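You operate a simulated robot arm through the tools that you are given. There is no shell and no other tool.

You are at the controls of a simulated two-armed robot. One attempt, no reset.

JOB
Steam the blue tray of beads till the green lamp lights.
Fine: tray in the steam box; cover shut and latched and blue valve shut before the red valve opens; red valve shut after, and leave the box shut as it is.
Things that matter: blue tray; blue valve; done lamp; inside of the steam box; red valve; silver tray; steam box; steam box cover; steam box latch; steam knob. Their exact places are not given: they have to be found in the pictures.

Only the result counts: the job must be done as asked and must still hold three seconds after the hand-in. Knocking over, shifting, dropping, spilling or breaking anything else fails it. Lids that push on must go on centred and level and be pressed home; caps that screw on are set level and turned clockwise until they are tight.

ROBOT AND FRAMES
Two 7-joint arms with two-finger parallel grippers on one trunk, on a base that drives. Base frame: it is fixed to the floor where the robot stands at the start and does not move with it; the origin is under the middle of the robot, x ahead of it, y to its left, z up; the surface under the hand at the start is at about z = 80. Lengths are in cm, angles in rad, forces in N, time in s.
The left shoulder is at the start at [6, 14.3, 92.6], the right one opposite. With the tool pointing down near the work surface each hand reaches from about 32 to 74 cm from the robot's upright axis, wherever it stands, measured 20 degrees to its own side. Places, roughly: blue valve [40, -10, 70]; done lamp [80, -40, 130]; inside of the steam box [70, -10, 80]; red valve [70, -40, 100]; steam box [70, -10, 90]; steam box cover [70, -10, 90]; steam box latch [50, -20, 80]; steam knob [40, -40, 70]. Payload 1.57 kg a hand.
The TCP of each hand is the grasp point between the finger pads, 3 cm short of the fingertips. In the tool frame z runs along the fingers and y along their closing line. The gripper opens to 11 cm. The fingers are 2.4 cm wide and 1.2 cm thick; the gripper's body (4.8 by 11.2 cm) begins 7.8 cm behind the TCP.
Orientation is told as [roll, pitch, yaw] about the base's x, y, z axes, in that order, counted from this pose: with the fingers straight down and closing along the base's y, the tool's x points along the base's -x, its y along +y and its z along -z.

CONTROLS
- The arms move only by the tool move_arm. It takes "left_series", "right_series" or both (then of equal length, played together; a hand with none holds still); each is a list of rows, each a list of 7 numbers: the turn, a rotation vector about the tool's x, y, z in rad, then the shift along the tool's x, y, z in cm, then the gripper command, from -1 (fully open) to 1 (shut), values between in proportion. In form: [[rx, ry, rz, x, y, z, jaw], ...]. A call has 1 to 20 rows; each row shifts and turns the commanded pose from where the row before left it, along the tool's axes as they then stand. Rows are played at 5 a second. More than 5 cm and 0.15 rad between two rows, or a gripper value outside its range, and nothing of the call is played. A pose out of reach is approached as far as the arm can. The call stops where the force on the tool passes 40 N (or 10 N more than at its start, if that is more) or the arm is blocked; 0.2 s more then pass. The fingers move at their own pace (about 4.5 cm/s each) and stop on an object; they squeeze with about 42 N. The grip force told is the motor's: it shows also when the fingers shut on nothing. Time passes only in rows, and 0.2 s behind the last, so rows that do not move let the fingers close. The reply holds the time, the measured pose of the TCP, the force on the tool along the base axes, the opening and the grip force, in the units named above and with some noise, with the torque about the TCP (base axes, N m) and any sound that the robot's microphone picked up.
- Cameras (640 x 400 px; columns grow to the right, rows downward): "scene" is now at [4.4, 0.59, 153.1]; the picture's right is [0.08, -1.00, 0.00], its down [-0.80, -0.06, -0.60] and it looks along [0.60, 0.05, -0.80] (base axes); focal length 290 px, centre (320, 200). "left" rides on the left gripper at [7, -1.6, -14.1] in its tool frame; the picture's right is [0.23, 0.97, 0.00], its down [-0.86, 0.20, -0.48] and it looks along [-0.47, 0.11, 0.88] (tool axes); focal length 222 px, centre (320, 200). "right" rides on the right gripper at [7, 1.6, -14.1] in its tool frame; the picture's right is [-0.23, 0.97, 0.00], its down [-0.86, -0.20, -0.48] and it looks along [-0.47, -0.11, 0.88] (tool axes); focal length 222 px, centre (320, 200).
- get_image(camera): a new picture of that camera. It takes no simulated time.
- lift_body(by): slides the trunk up (or, below 0, down) by that many cm; the arms and the scene camera ride with it, the base frame stays. It gives what a move gives, with no picture.
- drive_base(legs): drives the robot by 1 to 6 legs, each [ahead, left, turn to the left] in cm, cm and rad, along the robot's own axes; the way and the turn of a leg run together, so that a leg with both is an arc; at most 150 cm and 3.142 rad a leg. The arms and the cameras ride along, it lands a little off, and it stops where it bumps. It gives what a move gives.
- aim_head(pan, tilt): turns the head with the scene camera to pan (to the left, within 1.501 rad either way) and tilt (down, from -0.506 to 1.204), counted from straight ahead of the robot. It gives what a move gives.
- measure_at(camera, pixels): for up to 12 pixels [column, row] of the newest picture of that camera ("zoom" is the newest enlarged one), the place [x, y, z] in the base frame of the surface seen there, good to about 0.3 cm. It takes no simulated time.
- close_up(camera, box): a new picture of the part [left, top, right, bottom] of that camera's present view, enlarged. It takes no simulated time.
- hand_in(): hands the job in; it is judged then, once.

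Open the grippers and draw the arms clear of the work before you hand the job in, unless the task says otherwise.

The tools are called by a JSON object that holds its "method" and its "body". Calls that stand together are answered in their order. move_arm: Moves the arms, as the interface text tells. Its arguments: {"type":"object","properties":{"left_series":{"type":"array","items":{"type":"array","items":{"type":"number"}}},"right_series":{"type":"array","items":{"type":"array","items":{"type":"number"}}}},"required":[]} The other tools are called the same way: lift_body (by) slides the trunk up or down; drive_base (legs) drives the base; aim_head (pan, tilt) turns the head that bears the scene camera; get_image (camera) takes a picture; measure_at (camera, pixels) gives the place of the surface under pixels of a picture; close_up (camera, box) takes an enlarged picture of a part of a camera's view; hand_in () hands the job in.

At the start:

```text
clock: 0.0
left_eef_pos: [52.79, 10.29, 99.91]
left_ee_rot: [-0.001, 0.0, 0.0]
left_wrist_force: [1.0, -0.3, 0.3]
left_ft_torque: [0.01, -0.01, 0.0]
left_opening: 10.99
left_gripper_force: 0.0
right_eef_pos: [42.94, -31.59, 99.86]
right_ee_rot: [0.0, 0.0, 0.0]
right_wrist_force: [0.1, 0.2, -0.9]
right_ft_torque: [0.06, -0.01, 0.0]
right_opening: 11.01
right_gripper_force: 0.1
trunk travel left (down, up): [-52.5, 6.5]
robot x, y, heading: [-0.17, 0.25, 0.001]
head pan, tilt: [0.079, 0.927]
```

scene: 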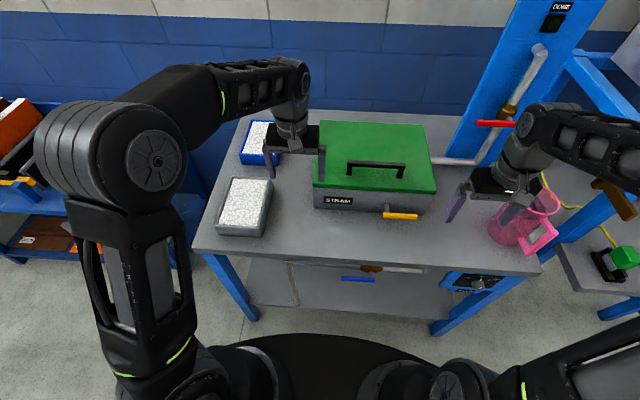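
right: 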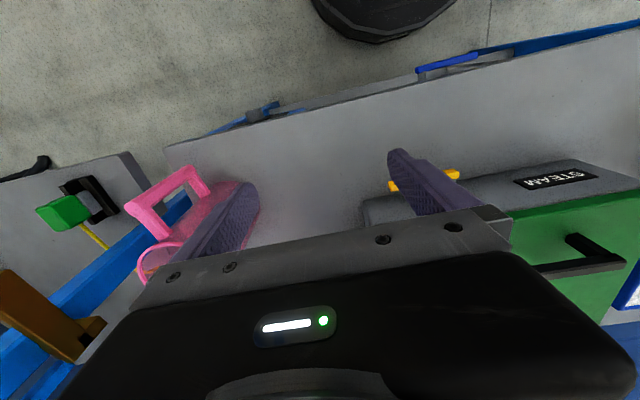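
left: 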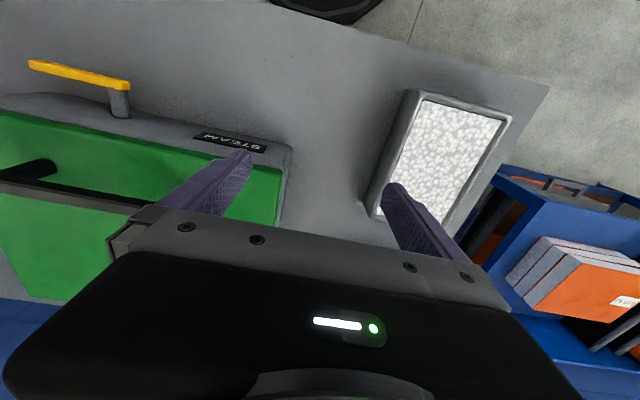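

The scene picture shows the green-covered steam box around (375,165), blue tray near (255,145), the silver tray near (243,205), yellow latch near (400,215), blue valve near (358,279), red valve near (495,123). I'll take close-ups to understand them.

{"method": "close_up", "body": {"camera": "scene", "box": [190, 100, 450, 262]}}

{"method": "measure_at", "body": {"camera": "scene", "pixels": [[258, 135], [250, 158], [243, 205], [320, 125], [425, 127], [436, 190], [315, 188], [376, 165], [400, 215], [418, 216], [358, 279], [495, 123]]}}

{"method": "close_up", "body": {"camera": "scene", "box": [320, 240, 540, 340]}}

{"method": "close_up", "body": {"camera": "scene", "box": [420, 0, 640, 140]}}

```text
2.46 times, centred on (320, 181) of scene
```

zoom: 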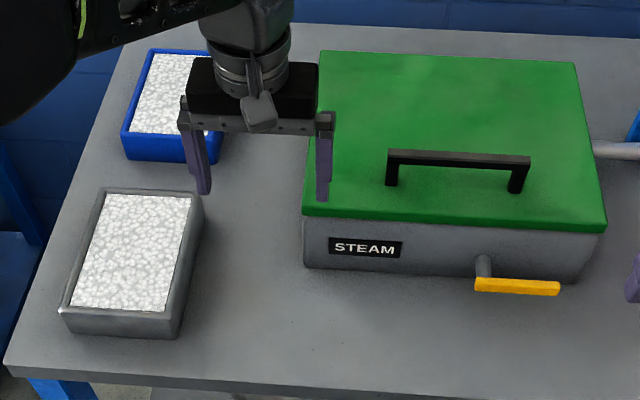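

```text
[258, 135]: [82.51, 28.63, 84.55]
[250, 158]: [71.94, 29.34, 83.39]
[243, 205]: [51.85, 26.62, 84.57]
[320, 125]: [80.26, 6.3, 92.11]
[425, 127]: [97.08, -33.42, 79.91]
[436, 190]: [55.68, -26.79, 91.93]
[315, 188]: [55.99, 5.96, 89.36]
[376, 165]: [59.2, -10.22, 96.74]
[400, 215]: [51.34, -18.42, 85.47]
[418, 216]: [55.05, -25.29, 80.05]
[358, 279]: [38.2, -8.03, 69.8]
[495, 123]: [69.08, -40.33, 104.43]
```

```text
2.91 times, centred on (430, 290) of scene
```

zoom: 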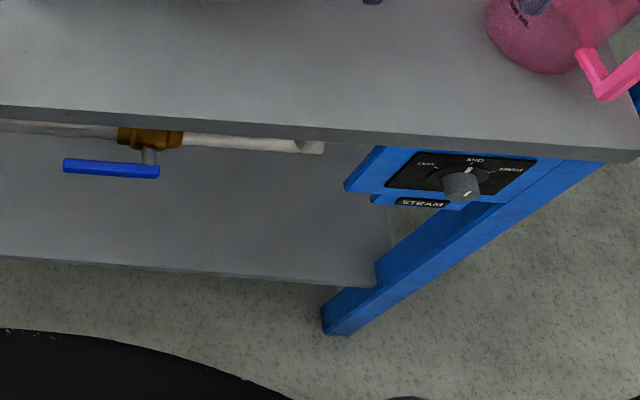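

```text
2.86 times, centred on (530, 70) of scene
```

zoom: 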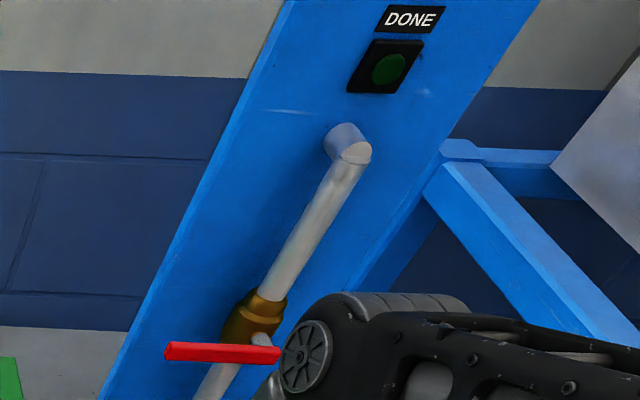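

Blue handle lies along its horizontal pipe (open, must be turned across), red handle lies across its upright pipe (shut). Next I look closer at the latch, box front, and cover, and trays.

{"method": "close_up", "body": {"camera": "scene", "box": [300, 120, 450, 225]}}

{"method": "close_up", "body": {"camera": "right", "box": [340, 130, 640, 320]}}

{"method": "close_up", "body": {"camera": "left", "box": [0, 40, 320, 240]}}

{"method": "close_up", "body": {"camera": "scene", "box": [330, 250, 440, 300]}}

```text
3.81 times, centred on (375, 172) of scene
```

zoom: 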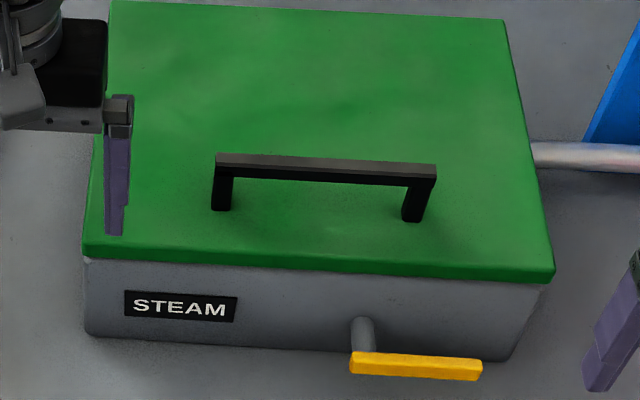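

```text
2.11 times, centred on (490, 225) of right
```

zoom: 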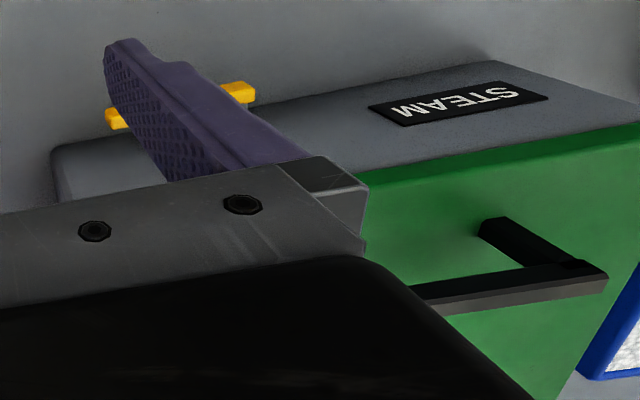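

```text
2.00 times, centred on (160, 140) of left
```

zoom: 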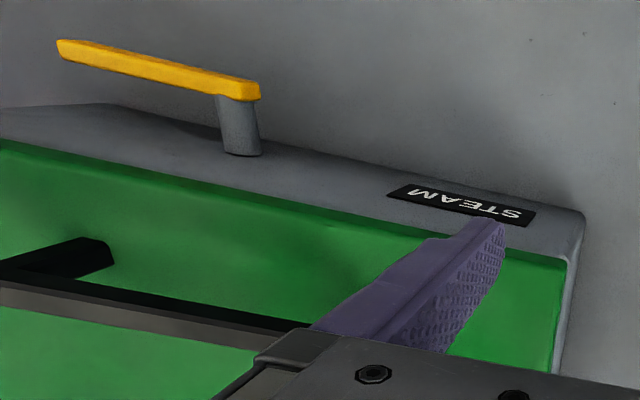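

```text
5.82 times, centred on (385, 275) of scene
```

zoom: 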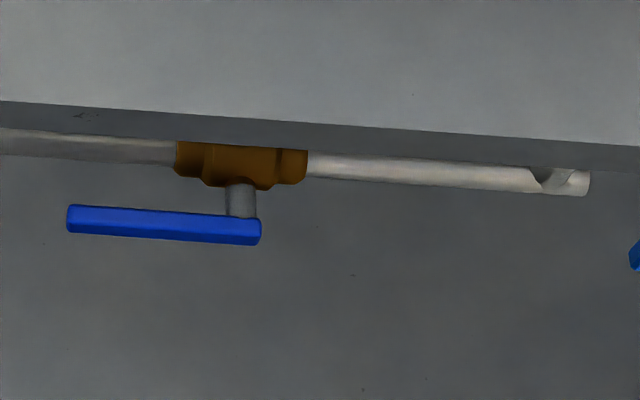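

Now I measure the handle of the cover, latch, valve and tray details, using zoom pictures.

{"method": "close_up", "body": {"camera": "scene", "box": [300, 120, 450, 225]}}

{"method": "measure_at", "body": {"camera": "zoom", "pixels": [[222, 160], [325, 168], [430, 172], [222, 205], [412, 215], [360, 365], [475, 370], [415, 360], [365, 325], [100, 240], [545, 268], [500, 25]]}}

{"method": "close_up", "body": {"camera": "scene", "box": [190, 100, 320, 262]}}

```text
3.81 times, centred on (375, 172) of scene
```

zoom: 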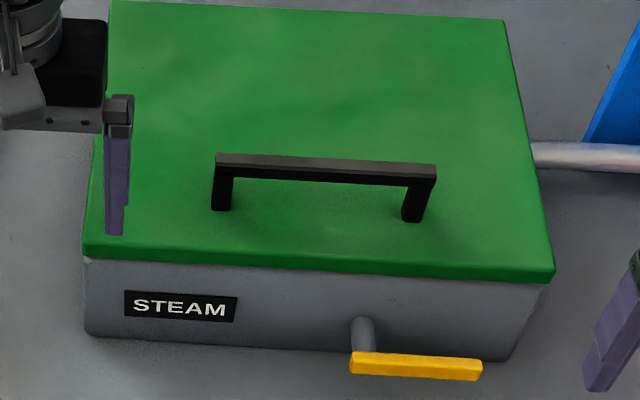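

```text
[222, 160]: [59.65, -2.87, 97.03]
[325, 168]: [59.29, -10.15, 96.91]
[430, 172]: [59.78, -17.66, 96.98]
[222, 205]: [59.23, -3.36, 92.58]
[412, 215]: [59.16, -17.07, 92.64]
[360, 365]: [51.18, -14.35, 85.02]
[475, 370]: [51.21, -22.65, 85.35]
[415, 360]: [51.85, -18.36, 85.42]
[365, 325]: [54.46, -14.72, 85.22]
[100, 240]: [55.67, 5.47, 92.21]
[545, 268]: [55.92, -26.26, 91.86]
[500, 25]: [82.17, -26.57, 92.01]
```

```text
2.47 times, centred on (255, 181) of scene
```

zoom: 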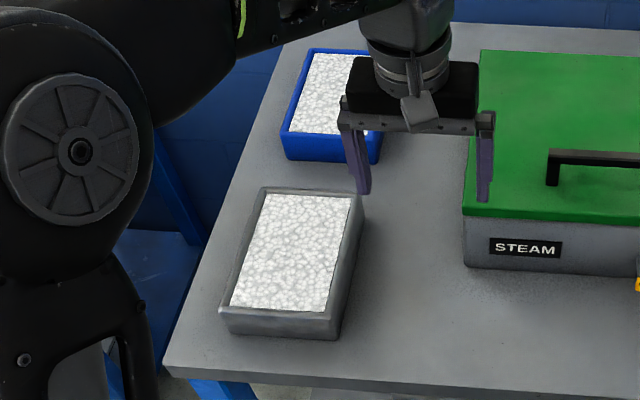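

The left hand hides part of the blue tray, so I'll draw the left hand up and to the left, and measure the table's front edge and trays afterwards.

{"method": "move_arm", "body": {"left_series": [[0, 0, 0, 0, 0, -4.5, -1], [0, 0, 0, 0, 0, -4.5, -1], [0, 0, 0, 2.5, 4, 0, -1], [0, 0, 0, 2.5, 4, 0, -1], [0, 0, 0, 2.5, 4, 0, -1], [0, 0, 0, 2.5, 4, 0, -1], [0, 0, 0, 2.5, 4, 0, -1], [0, 0, 0, 2.5, 4, 0, -1]]}}

{"method": "get_image", "body": {"camera": "scene"}}

{"method": "get_image", "body": {"camera": "left"}}

```text
clock: 1.8
left_eef_pos: [37.67, 34.54, 109.09]
left_ee_rot: [0.0, 0.001, -0.003]
left_wrist_force: [0.3, -0.4, 0.3]
left_ft_torque: [0.0, -0.01, 0.02]
left_opening: 10.98
left_gripper_force: 0.1
right_eef_pos: [42.75, -31.56, 99.98]
right_ee_rot: [0.0, -0.001, -0.001]
right_wrist_force: [-0.5, -0.4, 0.5]
right_ft_torque: [-0.02, -0.03, -0.01]
right_opening: 11.01
right_gripper_force: 0.1
trunk travel left (down, up): [-52.5, 6.5]
robot x, y, heading: [-0.08, -0.04, -0.001]
head pan, tilt: [0.079, 0.927]
```

```text
taken
```

scene: 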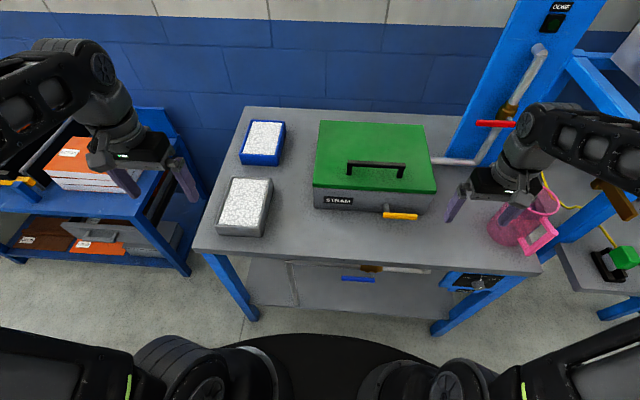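

```text
taken
```

left: 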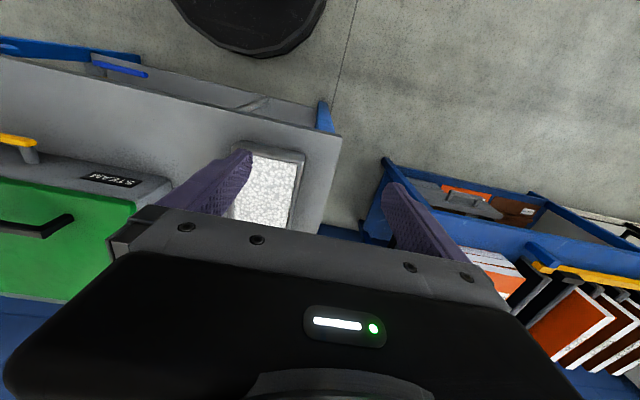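

Trays are now clear: blue tray corners around (248,122)-(285,165), silver (225,178)-(270,236). I zoom in and measure corners and the table edge.

{"method": "close_up", "body": {"camera": "scene", "box": [200, 100, 330, 181]}}

{"method": "measure_at", "body": {"camera": "scene", "pixels": [[197, 248], [320, 262], [540, 274], [247, 108], [205, 220], [225, 180], [270, 182], [262, 232], [218, 226]]}}

```text
4.92 times, centred on (265, 140) of scene
```

zoom: 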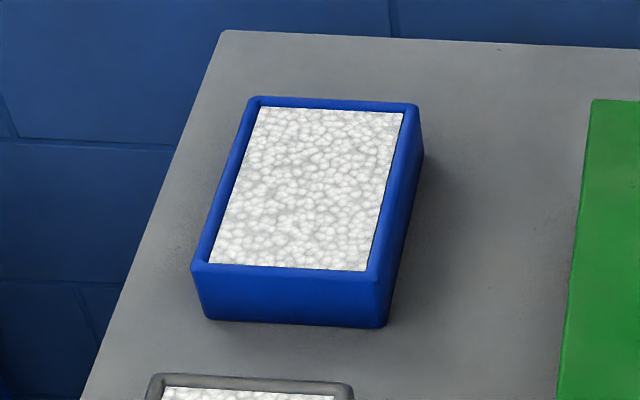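

```text
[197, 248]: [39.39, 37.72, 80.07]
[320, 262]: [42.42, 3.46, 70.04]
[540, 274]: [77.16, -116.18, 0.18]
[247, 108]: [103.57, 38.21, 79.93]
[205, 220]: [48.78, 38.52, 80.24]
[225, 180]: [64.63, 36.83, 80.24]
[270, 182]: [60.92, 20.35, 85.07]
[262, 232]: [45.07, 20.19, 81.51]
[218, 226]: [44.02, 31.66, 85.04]
```

I measure the blue tray's rim corners in the zoom picture.

{"method": "measure_at", "body": {"camera": "zoom", "pixels": [[256, 101], [415, 107], [372, 275], [197, 268], [210, 318], [380, 325], [300, 180], [420, 160], [400, 200], [290, 101], [285, 271], [198, 275]]}}

{"method": "close_up", "body": {"camera": "scene", "box": [190, 230, 450, 340]}}

```text
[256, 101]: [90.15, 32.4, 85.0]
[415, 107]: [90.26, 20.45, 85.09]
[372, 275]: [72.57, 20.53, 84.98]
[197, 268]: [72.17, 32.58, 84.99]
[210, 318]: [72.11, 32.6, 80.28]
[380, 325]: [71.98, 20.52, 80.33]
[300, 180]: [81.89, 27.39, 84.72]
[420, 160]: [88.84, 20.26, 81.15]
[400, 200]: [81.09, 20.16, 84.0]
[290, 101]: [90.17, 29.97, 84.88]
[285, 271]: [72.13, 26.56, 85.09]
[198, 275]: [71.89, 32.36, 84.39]
```

```text
2.46 times, centred on (320, 285) of scene
```

zoom: 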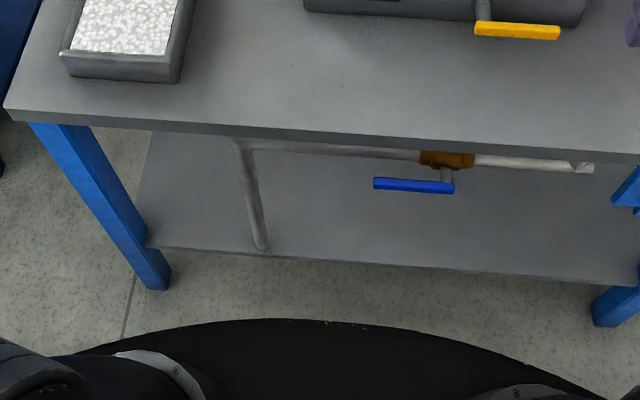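

Blue tray spans x 71.8–90.3, y 20.3–32.7, z 80–85, i.e. 12.4 cm wide (wider than the gripper). I check how far the base front is from the table and shelf, and look from another angle at the box rear and tray.

{"method": "measure_at", "body": {"camera": "scene", "pixels": [[320, 337], [240, 340], [400, 345], [250, 300], [430, 320], [300, 298], [350, 302], [300, 285], [255, 318], [436, 333], [150, 180], [190, 270]]}}

{"method": "aim_head", "body": {"pan": 0.25, "tilt": 0.6}}

{"method": "get_image", "body": {"camera": "scene"}}

```text
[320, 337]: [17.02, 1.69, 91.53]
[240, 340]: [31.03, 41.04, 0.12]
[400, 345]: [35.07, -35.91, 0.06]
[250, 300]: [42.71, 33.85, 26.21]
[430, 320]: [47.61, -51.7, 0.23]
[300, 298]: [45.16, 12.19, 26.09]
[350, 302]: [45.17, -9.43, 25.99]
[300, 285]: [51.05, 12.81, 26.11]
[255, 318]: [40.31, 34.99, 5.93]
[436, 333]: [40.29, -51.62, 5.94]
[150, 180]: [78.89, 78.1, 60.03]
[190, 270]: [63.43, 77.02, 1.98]
```

```text
clock: 2.6
left_eef_pos: [37.83, 34.67, 109.03]
left_ee_rot: [0.0, 0.001, 0.0]
left_wrist_force: [0.5, 0.3, 0.7]
left_ft_torque: [-0.02, 0.0, -0.01]
left_opening: 10.99
left_gripper_force: 0.1
right_eef_pos: [42.82, -31.52, 99.96]
right_ee_rot: [0.002, 0.001, -0.001]
right_wrist_force: [1.1, -0.2, 0.5]
right_ft_torque: [0.01, -0.02, 0.0]
right_opening: 11.0
right_gripper_force: 0.1
trunk travel left (down, up): [-52.5, 6.5]
robot x, y, heading: [0.02, 0.33, -0.003]
head pan, tilt: [0.25, 0.6]
```

```text
taken
```

scene: 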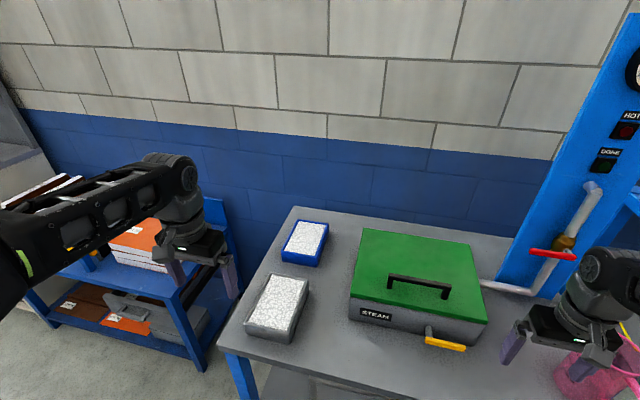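

I see a HOT lamp and a gauge on the panel as well. I aim the head to the right to see the panel fully.

{"method": "aim_head", "body": {"pan": -0.4, "tilt": 0.45}}

{"method": "get_image", "body": {"camera": "scene"}}

{"method": "close_up", "body": {"camera": "scene", "box": [240, 60, 460, 270]}}

```text
clock: 3.6
left_eef_pos: [37.82, 34.59, 109.06]
left_ee_rot: [0.001, 0.001, -0.001]
left_wrist_force: [-0.7, -0.3, 0.5]
left_ft_torque: [0.03, -0.04, 0.01]
left_opening: 11.02
left_gripper_force: 0.0
right_eef_pos: [42.97, -31.62, 99.84]
right_ee_rot: [0.002, 0.0, 0.0]
right_wrist_force: [0.1, 0.2, 0.4]
right_ft_torque: [-0.01, -0.02, 0.02]
right_opening: 11.01
right_gripper_force: 0.1
trunk travel left (down, up): [-52.5, 6.5]
robot x, y, heading: [-0.28, -0.03, 0.002]
head pan, tilt: [-0.4, 0.45]
```

```text
taken
```

scene: 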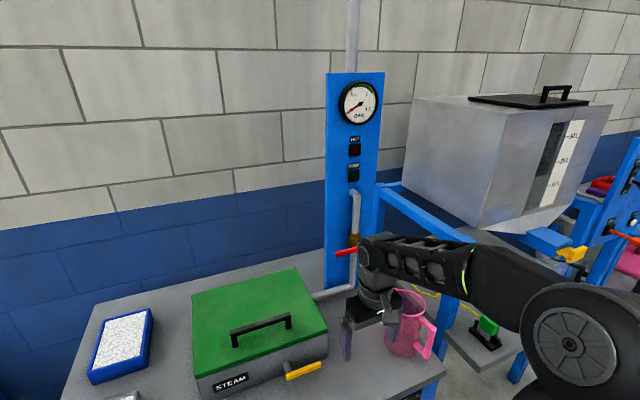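

```text
1.90 times, centred on (350, 165) of scene
```

zoom: 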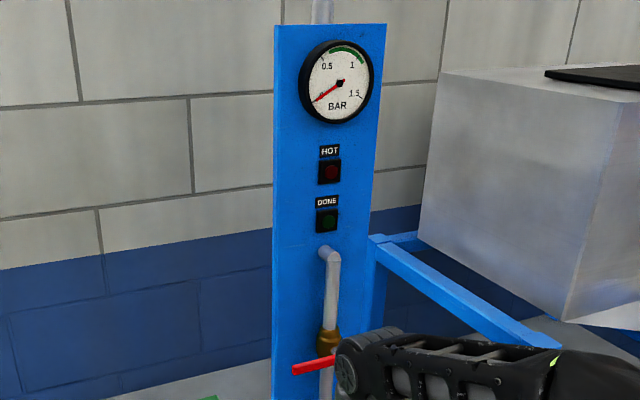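

Panel: gauge at ~0, HOT lamp and DONE lamp dark. I check the base's front extent in the left-hand picture and look at the tray closely from there.

{"method": "get_image", "body": {"camera": "left"}}

{"method": "measure_at", "body": {"camera": "left", "pixels": [[250, 55], [250, 25], [310, 20], [200, 25], [325, 115], [330, 130], [400, 170], [460, 215], [120, 68], [270, 60]]}}

{"method": "aim_head", "body": {"pan": -0.1, "tilt": 0.8}}

```text
taken
```

left: 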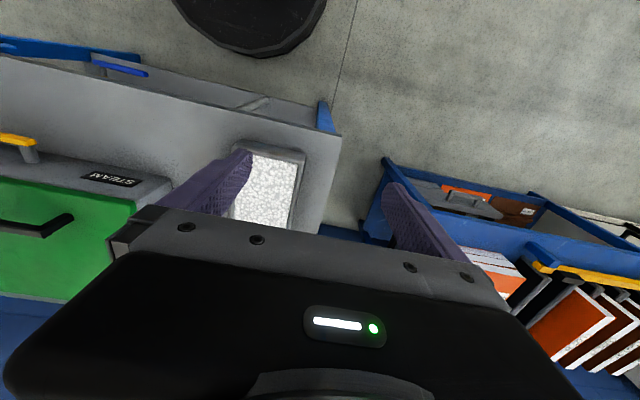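

```text
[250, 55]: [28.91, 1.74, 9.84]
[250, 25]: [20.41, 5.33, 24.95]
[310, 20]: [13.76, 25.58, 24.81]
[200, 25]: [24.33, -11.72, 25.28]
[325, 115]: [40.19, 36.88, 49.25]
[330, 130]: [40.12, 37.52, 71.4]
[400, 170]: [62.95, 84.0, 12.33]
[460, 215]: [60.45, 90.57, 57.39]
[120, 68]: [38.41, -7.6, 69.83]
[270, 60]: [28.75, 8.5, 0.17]
```

```text
clock: 4.5
left_eef_pos: [37.82, 34.4, 109.04]
left_ee_rot: [-0.001, 0.002, -0.001]
left_wrist_force: [0.3, -0.5, 0.0]
left_ft_torque: [-0.02, 0.0, 0.0]
left_opening: 10.99
left_gripper_force: 0.0
right_eef_pos: [42.7, -31.62, 100.03]
right_ee_rot: [-0.001, 0.0, 0.0]
right_wrist_force: [0.8, 0.6, -0.4]
right_ft_torque: [-0.03, 0.01, 0.01]
right_opening: 11.01
right_gripper_force: 0.0
trunk travel left (down, up): [-52.5, 6.5]
robot x, y, heading: [0.04, -0.3, 0.004]
head pan, tilt: [-0.099, 0.799]
```

Base front reaches x≈29, so about 10 cm free drive before the shelf at x≈42. I look at the scene again and measure the flask near the right hand before moving.

{"method": "get_image", "body": {"camera": "scene"}}

{"method": "measure_at", "body": {"camera": "right", "pixels": [[155, 195], [190, 175], [250, 200], [225, 215], [170, 240], [205, 190]]}}

```text
taken
```

scene: 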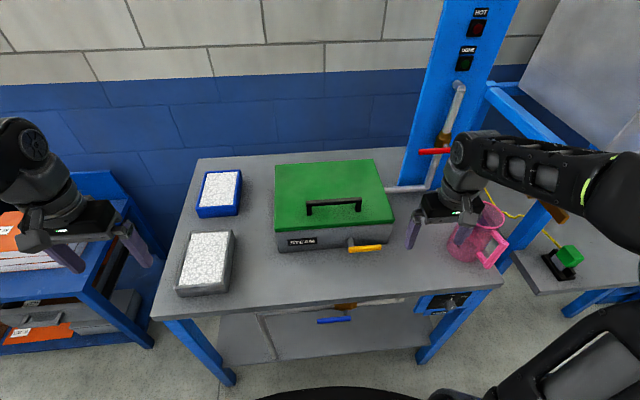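

```text
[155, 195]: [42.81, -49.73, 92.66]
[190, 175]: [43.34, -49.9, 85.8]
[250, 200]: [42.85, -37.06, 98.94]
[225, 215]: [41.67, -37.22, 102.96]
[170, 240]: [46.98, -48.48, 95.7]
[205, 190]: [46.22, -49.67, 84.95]
```

The flask stands near (45,-48), close to the right hand. I raise the right hand straight up, move it left away from the flask, and turn the gripper 90° for the cover handle.

{"method": "move_arm", "body": {"right_series": [[0, 0, 0, 0, 0, -4, -1], [0, 0, 0, 0, 0, -4, -1], [0, 0, 0, 0, 4.5, 0, -1], [0, 0, 0, 0, 4.5, 0, -1], [0, 0, 0, 0, 4.5, 0, -1], [0, 0, 0, 0, 4.5, 0, -1], [0, 0, 0, 0, 3.4, 0, -1], [0, 0, -0.1428, 0, 0, 0, -1], [0, 0, -0.1428, 0, 0, 0, -1], [0, 0, -0.1428, 0, 0, 0, -1], [0, 0, -0.1428, 0, 0, 0, -1], [0, 0, -0.1428, 0, 0, 0, -1], [0, 0, -0.1428, 0, 0, 0, -1], [0, 0, -0.1428, 0, 0, 0, -1], [0, 0, -0.1428, 0, 0, 0, -1], [0, 0, -0.1428, 0, 0, 0, -1], [0, 0, -0.1428, 0, 0, 0, -1], [0, 0, -0.1428, 0, 0, 0, -1]]}}

{"method": "drive_base", "body": {"legs": [[9, 0, 0]]}}

{"method": "get_image", "body": {"camera": "scene"}}

{"method": "get_image", "body": {"camera": "right"}}

```text
clock: 8.3
left_eef_pos: [37.85, 34.57, 109.22]
left_ee_rot: [0.001, -0.001, 0.001]
left_wrist_force: [0.8, -0.2, 0.1]
left_ft_torque: [0.0, 0.02, -0.01]
left_opening: 11.02
left_gripper_force: 0.1
right_eef_pos: [42.89, -10.12, 108.03]
right_ee_rot: [0.001, 0.0, 1.573]
right_wrist_force: [-0.8, -0.3, -1.0]
right_ft_torque: [-0.03, -0.03, -0.02]
right_opening: 11.0
right_gripper_force: 0.0
trunk travel left (down, up): [-52.5, 6.5]
robot x, y, heading: [-0.2, 0.16, -0.0]
head pan, tilt: [-0.099, 0.799]
```

```text
clock: 9.4
left_eef_pos: [46.93, 34.54, 108.94]
left_ee_rot: [0.0, 0.003, -0.002]
left_wrist_force: [0.6, -0.1, -0.3]
left_ft_torque: [-0.03, 0.03, -0.02]
left_opening: 11.0
left_gripper_force: 0.0
right_eef_pos: [51.96, -10.11, 107.89]
right_ee_rot: [0.003, 0.001, 1.569]
right_wrist_force: [0.2, -0.6, -1.5]
right_ft_torque: [0.02, 0.02, 0.02]
right_opening: 11.0
right_gripper_force: 0.1
trunk travel left (down, up): [-52.5, 6.5]
robot x, y, heading: [9.19, -0.41, -0.002]
head pan, tilt: [-0.099, 0.799]
```

```text
taken
```

scene: 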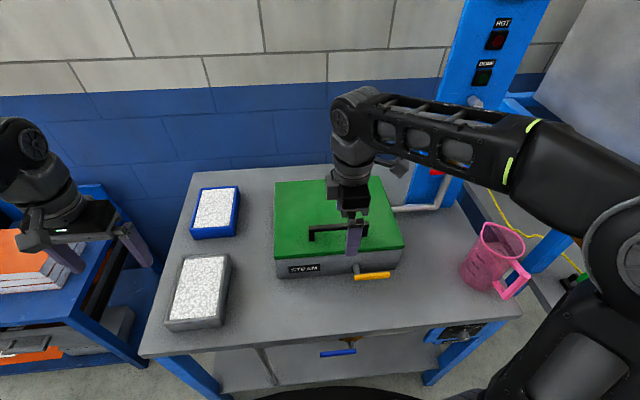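

```text
taken
```

right: 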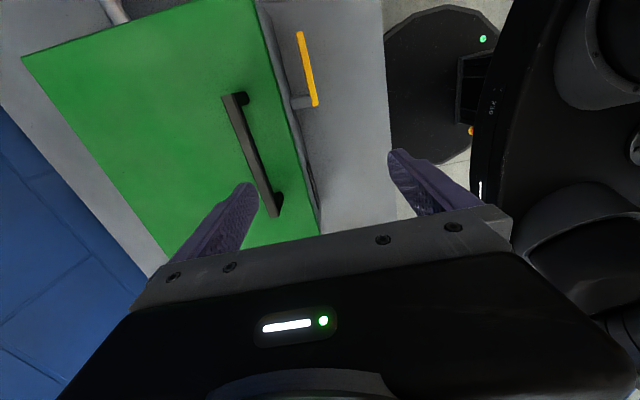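

The right gripper is now turned (closing along x), at (52,-10.1,107.9). I move it forward over the cover handle at (59.5,-10.2,96.5) and lower it around the bar.

{"method": "move_arm", "body": {"right_series": [[0, 0, 0, 0, -3.8, 0, -1], [0, 0, 0, 0, -3.8, 0, -1], [0, 0, 0, 0, 0, 4, -1], [0, 0, 0, 0, 0, 4, -1], [0, 0, 0, 0, 0, 3.2, -1], [0, 0, 0, 0, 0, 0, -1]]}}

{"method": "get_image", "body": {"camera": "right"}}

{"method": "close_up", "body": {"camera": "scene", "box": [250, 150, 430, 300]}}

```text
clock: 10.8
left_eef_pos: [46.85, 34.52, 109.14]
left_ee_rot: [0.0, 0.0, -0.001]
left_wrist_force: [-0.7, 0.2, -0.6]
left_ft_torque: [0.01, -0.01, 0.02]
left_opening: 11.0
left_gripper_force: 0.1
right_eef_pos: [59.69, -10.46, 96.8]
right_ee_rot: [0.0, 0.0, 1.57]
right_wrist_force: [0.6, 0.2, 0.3]
right_ft_torque: [0.01, -0.02, 0.0]
right_opening: 11.0
right_gripper_force: 0.1
trunk travel left (down, up): [-52.5, 6.5]
robot x, y, heading: [8.87, -0.24, 0.001]
head pan, tilt: [-0.099, 0.799]
```

```text
taken
```

right: 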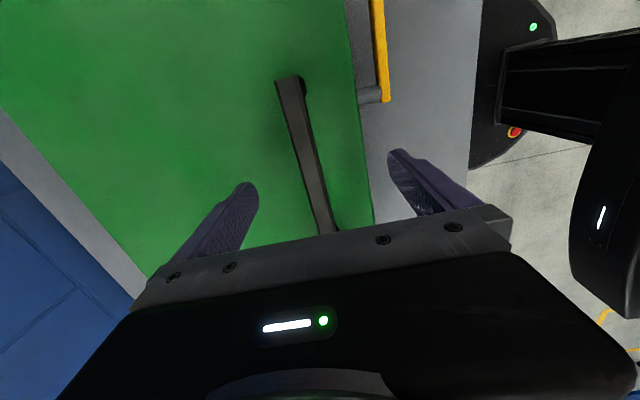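

```text
2.67 times, centred on (340, 225) of scene
```

zoom: 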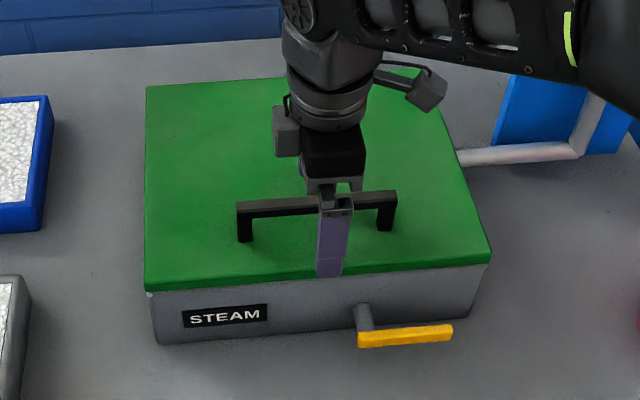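

The bar is between the open fingers. I close the gripper on it.

{"method": "move_arm", "body": {"right_series": [[0, 0, 0, 0, 0, 0, 1], [0, 0, 0, 0, 0, 0, 1], [0, 0, 0, 0, 0, 0, 1], [0, 0, 0, 0, 0, 0, 1], [0, 0, 0, 0, 0, 0, 1], [0, 0, 0, 0, 0, 0, 1], [0, 0, 0, 0, 0, 0, 1], [0, 0, 0, 0, 0, 0, 1]]}}

```text
clock: 12.6
left_eef_pos: [46.97, 34.54, 108.96]
left_ee_rot: [-0.001, 0.003, -0.002]
left_wrist_force: [-0.2, 0.3, 0.3]
left_ft_torque: [0.02, 0.03, 0.0]
left_opening: 11.0
left_gripper_force: 0.0
right_eef_pos: [60.01, -10.53, 96.91]
right_ee_rot: [-0.002, -0.001, 1.568]
right_wrist_force: [15.6, -0.2, 3.0]
right_ft_torque: [0.01, 0.04, 0.41]
right_opening: 1.37
right_gripper_force: 30.1
trunk travel left (down, up): [-52.5, 6.5]
robot x, y, heading: [8.69, 0.23, -0.002]
head pan, tilt: [-0.099, 0.799]
```

Grip is firm on a 1.4 cm bar (opening 1.37) with a 15 N side load, so I ease the hand +x 0.4 and lift 2 cm along the hinge arc to test whether the cover is free.

{"method": "move_arm", "body": {"right_series": [[0, 0, 0, 0, -0.4, 0, 1], [0, 0, 0, 0, -0.1, -0.5, 1], [0, 0, 0, 0, -0.1, -0.5, 1], [0, 0, 0, 0, -0.1, -0.5, 1], [0, 0, 0, 0, -0.1, -0.5, 1]]}}

{"method": "get_image", "body": {"camera": "scene"}}

```text
clock: 13.8
left_eef_pos: [46.99, 34.46, 108.95]
left_ee_rot: [0.0, 0.001, -0.001]
left_wrist_force: [-0.3, -0.8, -1.1]
left_ft_torque: [0.0, 0.05, 0.01]
left_opening: 11.0
left_gripper_force: 0.1
right_eef_pos: [60.46, -10.53, 98.64]
right_ee_rot: [0.003, 0.003, 1.568]
right_wrist_force: [14.8, -6.5, -10.2]
right_ft_torque: [-0.34, 0.4, 0.72]
right_opening: 1.44
right_gripper_force: 30.7
trunk travel left (down, up): [-52.5, 6.5]
robot x, y, heading: [9.27, 0.24, -0.004]
head pan, tilt: [-0.099, 0.799]
```

```text
taken
```

scene: 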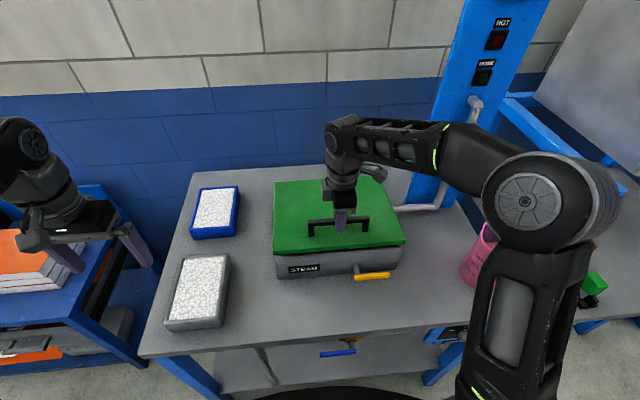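

The hand rose 1.8 cm with about 10 N load. I check the cover's front and rear edges to see whether it swings on a rear hinge.

{"method": "close_up", "body": {"camera": "scene", "box": [260, 165, 420, 290]}}

{"method": "measure_at", "body": {"camera": "zoom", "pixels": [[70, 325], [560, 305], [70, 75], [440, 60], [300, 330], [150, 200], [130, 70], [65, 340], [200, 345], [555, 330]]}}

```text
3.20 times, centred on (340, 228) of scene
```

zoom: 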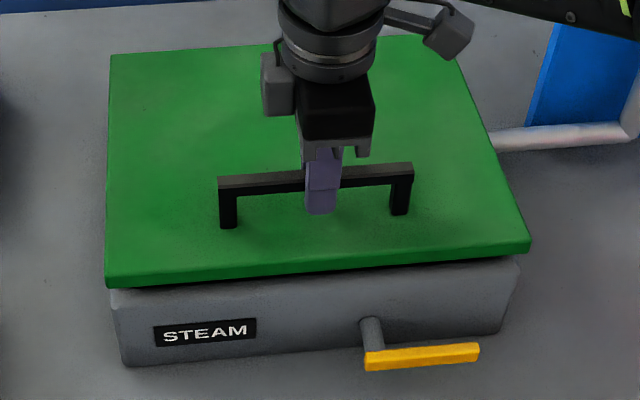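

```text
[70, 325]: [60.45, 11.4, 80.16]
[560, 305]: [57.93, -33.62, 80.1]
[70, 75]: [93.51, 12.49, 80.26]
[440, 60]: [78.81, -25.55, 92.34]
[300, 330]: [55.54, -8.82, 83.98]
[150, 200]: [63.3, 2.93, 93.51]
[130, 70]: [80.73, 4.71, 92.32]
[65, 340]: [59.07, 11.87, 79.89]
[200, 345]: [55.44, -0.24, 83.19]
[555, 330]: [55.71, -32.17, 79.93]
```

The cover swings on a rear hinge (front rose 1.8 cm, rear ~0.2 cm). I continue lifting along the arc to about 30°, keeping the tool vertical.

{"method": "move_arm", "body": {"right_series": [[0, 0, 0, 0, -0.38, -0.98, 1], [0, 0, 0, 0, -0.38, -0.98, 1], [0, 0, 0, 0, -0.46, -0.95, 1], [0, 0, 0, 0, -0.46, -0.95, 1], [0, 0, 0, 0, -0.55, -0.91, 1], [0, 0, 0, 0, -0.55, -0.91, 1], [0, 0, 0, 0, -0.62, -0.85, 1], [0, 0, 0, 0, -0.62, -0.85, 1], [0, 0, 0, 0, -0.69, -0.8, 1], [0, 0, 0, 0, -0.69, -0.8, 1]]}}

{"method": "get_image", "body": {"camera": "scene"}}

```text
clock: 16.0
left_eef_pos: [46.82, 34.39, 109.11]
left_ee_rot: [0.003, 0.001, -0.002]
left_wrist_force: [0.8, -0.4, -0.3]
left_ft_torque: [-0.01, -0.03, -0.03]
left_opening: 11.0
left_gripper_force: 0.1
right_eef_pos: [64.89, -10.38, 106.86]
right_ee_rot: [0.0, 0.0, 1.57]
right_wrist_force: [1.8, -10.1, -7.3]
right_ft_torque: [-0.46, 0.18, 0.85]
right_opening: 1.86
right_gripper_force: 33.1
right hand out of reach, approached as far as the arm can: row 10
trunk travel left (down, up): [-52.5, 6.5]
robot x, y, heading: [8.96, -0.24, -0.001]
head pan, tilt: [-0.099, 0.799]
```

```text
taken
```

scene: 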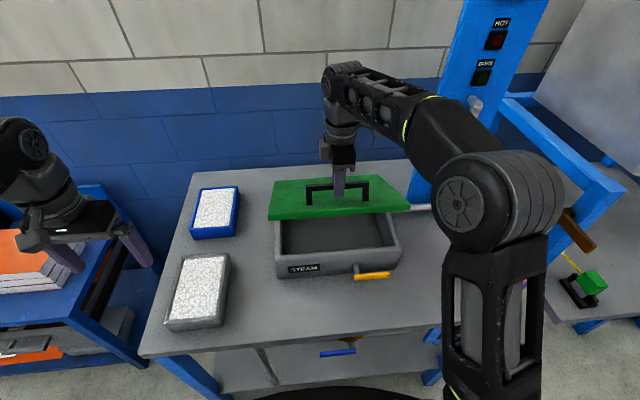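

The cover is at ~27°, right arm at its reach limit. The left hand will take over from below: I turn it yaw −45°, then pitch it horizontal with fingers closed, while the right hand holds.

{"method": "move_arm", "body": {"left_series": [[0, 0, 0.131, 0, 0, 0, 1], [0, 0, 0.131, 0, 0, 0, 1], [0, 0, 0.131, 0, 0, 0, 1], [0, 0, 0.131, 0, 0, 0, 1], [0, 0, 0.131, 0, 0, 0, 1], [0, 0, 0.131, 0, 0, 0, 1], [0, -0.1428, 0, 0, 0, 0, 1], [0, -0.1428, 0, 0, 0, 0, 1], [0, -0.1428, 0, 0, 0, 0, 1], [0, -0.1428, 0, 0, 0, 0, 1], [0, -0.1428, 0, 0, 0, 0, 1], [0, -0.1428, 0, 0, 0, 0, 1], [0, -0.1428, 0, 0, 0, 0, 1], [0, -0.1428, 0, 0, 0, 0, 1], [0, -0.1428, 0, 0, 0, 0, 1], [0, -0.1428, 0, 0, 0, 0, 1], [0, -0.1428, 0, 0, 0, 0, 1]]}}

{"method": "get_image", "body": {"camera": "scene"}}

{"method": "get_image", "body": {"camera": "left"}}

```text
clock: 19.6
left_eef_pos: [46.91, 34.33, 109.08]
left_ee_rot: [2.693, -1.571, 2.803]
left_wrist_force: [0.0, -0.2, -0.5]
left_ft_torque: [0.01, 0.0, 0.01]
left_opening: 0.0
left_gripper_force: 21.2
right_eef_pos: [64.86, -10.44, 106.74]
right_ee_rot: [0.002, 0.001, 1.57]
right_wrist_force: [4.0, -10.0, -6.1]
right_ft_torque: [-0.79, 0.16, 0.69]
right_opening: 1.84
right_gripper_force: 32.9
trunk travel left (down, up): [-52.5, 6.5]
robot x, y, heading: [9.11, -0.16, -0.002]
head pan, tilt: [-0.099, 0.799]
```

```text
taken
```

scene: 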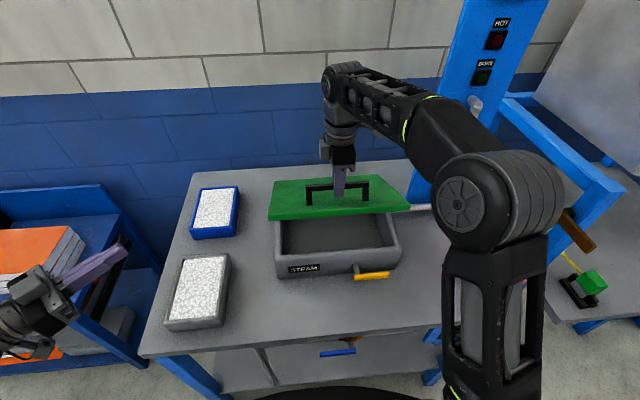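

```text
taken
```

left: 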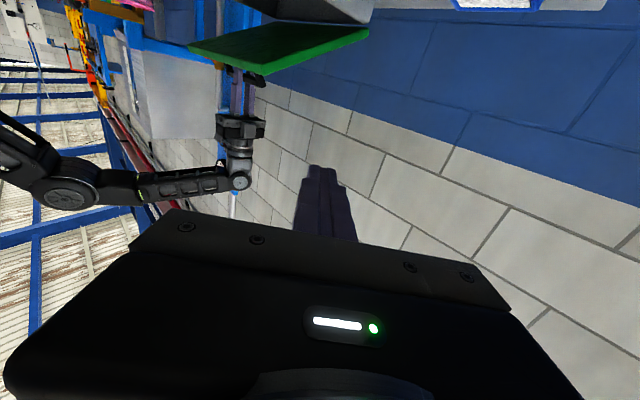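

The left hand is horizontal, pointing toward the box. I measure the raised cover's front edge and the open box to plan the insertion.

{"method": "close_up", "body": {"camera": "scene", "box": [250, 165, 430, 290]}}

{"method": "measure_at", "body": {"camera": "zoom", "pixels": [[75, 190], [80, 175], [320, 185], [555, 155], [180, 200], [300, 240], [110, 280], [480, 280], [100, 300], [500, 230], [200, 260], [440, 220]]}}

```text
3.20 times, centred on (340, 228) of scene
```

zoom: 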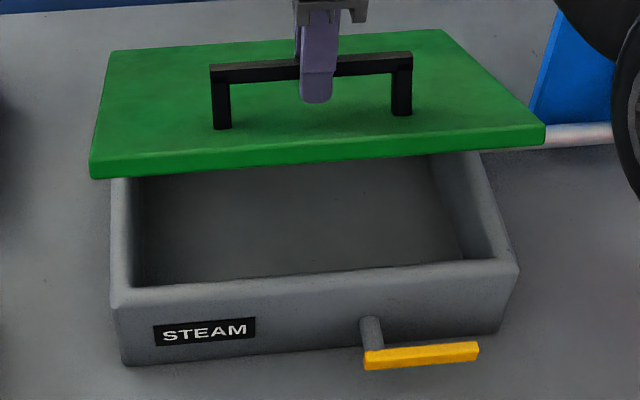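

```text
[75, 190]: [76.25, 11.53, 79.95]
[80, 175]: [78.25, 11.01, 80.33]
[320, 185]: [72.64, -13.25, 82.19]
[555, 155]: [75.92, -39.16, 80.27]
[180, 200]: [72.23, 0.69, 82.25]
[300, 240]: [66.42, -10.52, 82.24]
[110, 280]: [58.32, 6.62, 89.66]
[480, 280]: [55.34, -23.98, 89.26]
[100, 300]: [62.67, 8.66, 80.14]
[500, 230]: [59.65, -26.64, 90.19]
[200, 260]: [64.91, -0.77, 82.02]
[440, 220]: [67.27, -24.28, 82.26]
```

Box floor is at z≈82.2, rim z≈90.3. I bring the closed left hand to in front of the box's left-front corner at (53.5,11.5,98).

{"method": "move_arm", "body": {"left_series": [[0, 0, 0, 0, -2.3, 4.2, 1], [0, 0, 0, 0, -2.3, 4.2, 1], [0, 0, 0, 0, -2.3, 4.2, 1], [0, 0, 0, 0, -2.3, 4.2, 1], [0, 0, 0, 0, -2.3, 4.1, 1], [0, 0, 0, 3.7, 0, 0, 1], [0, 0, 0, 3.7, 0, 0, 1], [0, 0, 0, 3.7, 0, 0, 1], [0, 0, 0, 0, 0, 0, 1]]}}

{"method": "get_image", "body": {"camera": "scene"}}

{"method": "get_image", "body": {"camera": "left"}}

```text
clock: 21.6
left_eef_pos: [55.12, 12.81, 98.11]
left_ee_rot: [0.055, -1.569, -0.841]
left_wrist_force: [0.2, 0.7, 1.2]
left_ft_torque: [0.02, 0.0, 0.01]
left_opening: 0.0
left_gripper_force: 21.4
left hand out of reach, approached as far as the arm can: row 4, 5
right_eef_pos: [64.92, -10.45, 106.87]
right_ee_rot: [0.0, -0.001, 1.571]
right_wrist_force: [2.9, -10.3, -6.1]
right_ft_torque: [0.22, 0.18, 0.77]
right_opening: 1.81
right_gripper_force: 32.7
trunk travel left (down, up): [-52.5, 6.5]
robot x, y, heading: [8.96, -0.16, -0.004]
head pan, tilt: [-0.099, 0.799]
```

```text
taken
```

scene: 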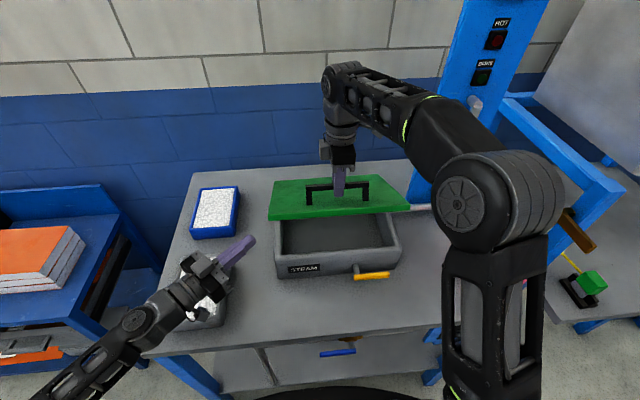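

```text
taken
```

left: 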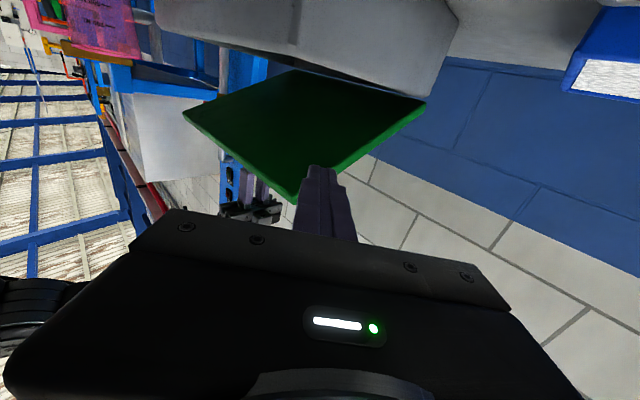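

The left hand is at (55.1,12.8,98.1), just outside the cover's left-front corner. I lower it 1.5 cm and slide the closed fingers diagonally under the cover's left edge.

{"method": "move_arm", "body": {"left_series": [[0, 0, 0, 1.5, 0, 0, 1], [0, 0, 0, 0, 0, 4, 1], [0, 0, 0, 0, 0, 4, 1], [0, 0, 0, 0, 0, 3.5, 1], [0, 0, 0, 0, 0, 0, 1]]}}

{"method": "get_image", "body": {"camera": "scene"}}

{"method": "get_image", "body": {"camera": "left"}}

```text
clock: 22.8
left_eef_pos: [64.03, 10.08, 97.12]
left_ee_rot: [-0.059, -1.568, -0.741]
left_wrist_force: [0.0, 0.9, -0.5]
left_ft_torque: [0.01, 0.04, -0.03]
left_opening: 0.02
left_gripper_force: 21.7
left hand out of reach, approached as far as the arm can: row 2, 3, 4
right_eef_pos: [64.86, -10.33, 106.89]
right_ee_rot: [0.001, -0.001, 1.569]
right_wrist_force: [3.0, -9.9, -5.5]
right_ft_torque: [-0.17, 0.11, 0.83]
right_opening: 1.81
right_gripper_force: 32.5
trunk travel left (down, up): [-52.5, 6.5]
robot x, y, heading: [9.09, 0.25, -0.001]
head pan, tilt: [-0.099, 0.799]
```

```text
taken
```

scene: 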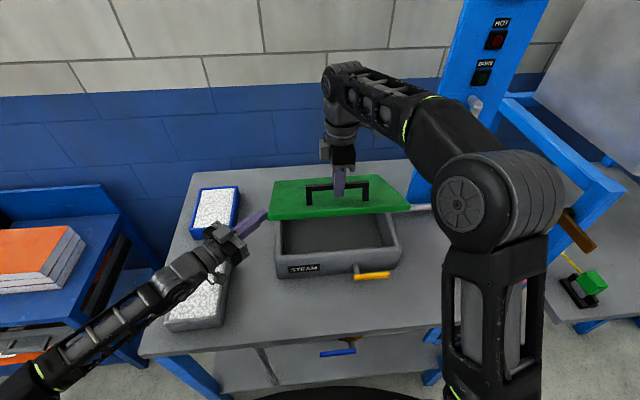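

```text
taken
```

left: 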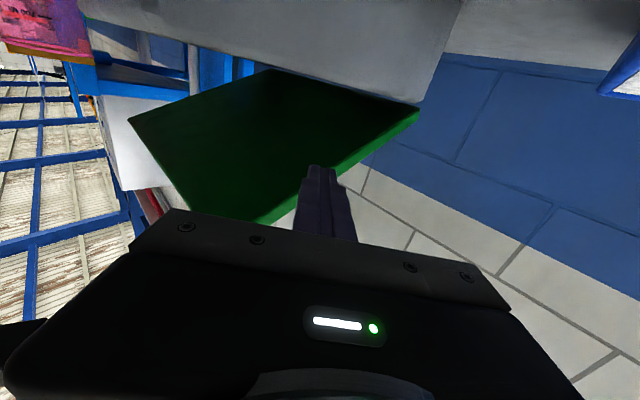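

Fingertips are at about (66,8), still just outside the cover's left edge (y≈6.3) because the arm hit a limit. I try stepping purely in base −y in small steps.

{"method": "move_arm", "body": {"left_series": [[0, 0, 0, 0, -1.4, 1.4, 1], [0, 0, 0, 0, -1.4, 1.4, 1]]}}

{"method": "get_image", "body": {"camera": "left"}}

```text
clock: 23.4
left_eef_pos: [64.3, 8.96, 96.7]
left_ee_rot: [-0.028, -1.539, -0.792]
left_wrist_force: [0.4, -0.1, -0.2]
left_ft_torque: [0.02, 0.03, 0.0]
left_opening: 0.01
left_gripper_force: 20.6
left hand out of reach, approached as far as the arm can: row 1, 2
right_eef_pos: [64.88, -10.52, 106.98]
right_ee_rot: [0.001, -0.001, 1.569]
right_wrist_force: [3.1, -10.3, -5.6]
right_ft_torque: [-0.15, 0.2, 0.82]
right_opening: 1.84
right_gripper_force: 32.6
trunk travel left (down, up): [-52.5, 6.5]
robot x, y, heading: [8.49, -0.29, 0.002]
head pan, tilt: [-0.099, 0.799]
```

```text
taken
```

left: 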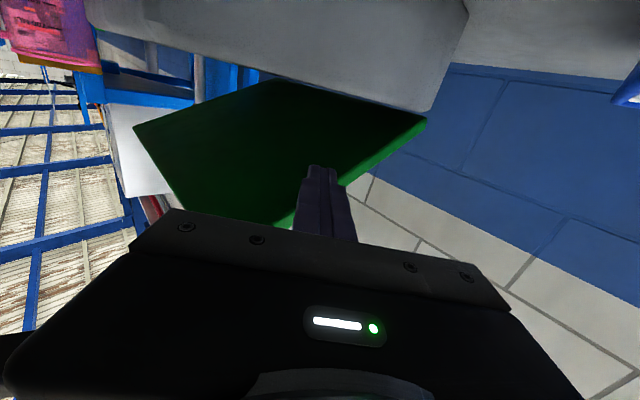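

The limit comes from the arm being folded (wrist too close to the shoulder). I turn the left hand to point more toward −y, which moves the wrist outward, then slide the fingers under the cover's left edge.

{"method": "move_arm", "body": {"left_series": [[0.145, 0, 0, 0, 0, -0.5, 1], [0.145, 0, 0, 0, 0, 0, 1], [0.145, 0, 0, 0, 0, 0, 1], [0.145, 0, 0, 0, 0, 0, 1], [0, 0, 0, 0, 0, 2, 1], [0, 0, 0, 0, 0, 2, 1], [0, 0, 0, 0, 0, 2, 1], [0, 0, 0, 0, 0, 0, 1]]}}

{"method": "get_image", "body": {"camera": "scene"}}

{"method": "get_image", "body": {"camera": "left"}}

```text
clock: 25.2
left_eef_pos: [64.98, 0.9, 97.06]
left_ee_rot: [-0.677, -1.57, -0.692]
left_wrist_force: [-2.7, 1.3, -5.0]
left_ft_torque: [-0.08, -0.01, 0.07]
left_opening: 0.02
left_gripper_force: 21.1
right_eef_pos: [64.93, -10.44, 106.73]
right_ee_rot: [-0.001, -0.002, 1.568]
right_wrist_force: [4.1, -10.4, -1.8]
right_ft_torque: [0.19, 0.2, 0.8]
right_opening: 1.84
right_gripper_force: 32.5
trunk travel left (down, up): [-52.5, 6.5]
robot x, y, heading: [8.73, -0.4, -0.003]
head pan, tilt: [-0.099, 0.799]
```

```text
taken
```

scene: 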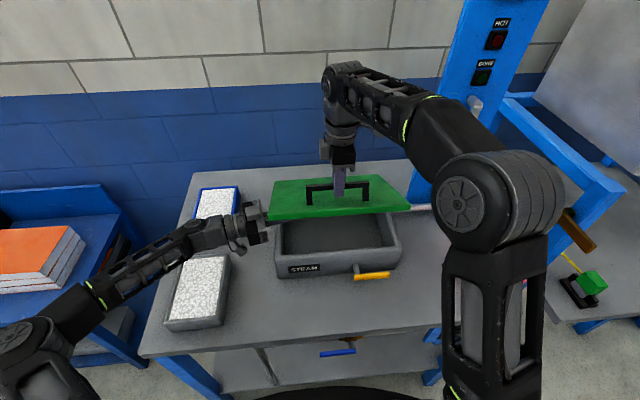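

```text
taken
```

left: 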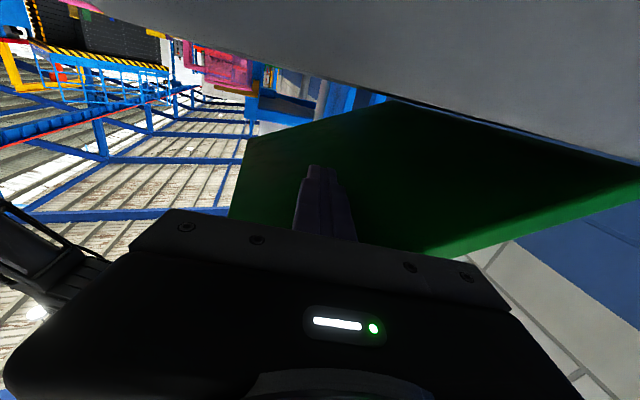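

The left fingers now touch the underside (−5 N in z) and take load. I raise the left a bit and then open the right gripper partially and draw it straight up off the bar.

{"method": "move_arm", "body": {"left_series": [[0, 0, 0, -0.4, 0, 0, 1], [0, 0, 0, 0, 0, 0, 1], [0, 0, 0, 0, 0, 0, 1], [0, 0, 0, 0, 0, 0, 1]], "right_series": [[0, 0, 0, 0, 0, 0, 1], [0, 0, 0, 0, 0, 0, 0.3], [0, 0, 0, 0, 0, 0, 0.3], [0, 0, 0, 0, 0, 0, 0.3]]}}

```text
clock: 26.2
left_eef_pos: [64.95, 0.98, 97.55]
left_ee_rot: [-1.935, -1.571, 0.564]
left_wrist_force: [0.5, 0.2, -0.4]
left_ft_torque: [-0.01, 0.01, -0.03]
left_opening: 0.0
left_gripper_force: 21.5
right_eef_pos: [64.84, -10.25, 106.96]
right_ee_rot: [0.0, 0.001, 1.569]
right_wrist_force: [0.0, -0.6, -0.2]
right_ft_torque: [0.03, 0.02, 0.03]
right_opening: 3.86
right_gripper_force: 0.0
trunk travel left (down, up): [-52.5, 6.5]
robot x, y, heading: [8.95, 0.16, -0.004]
head pan, tilt: [-0.099, 0.799]
```

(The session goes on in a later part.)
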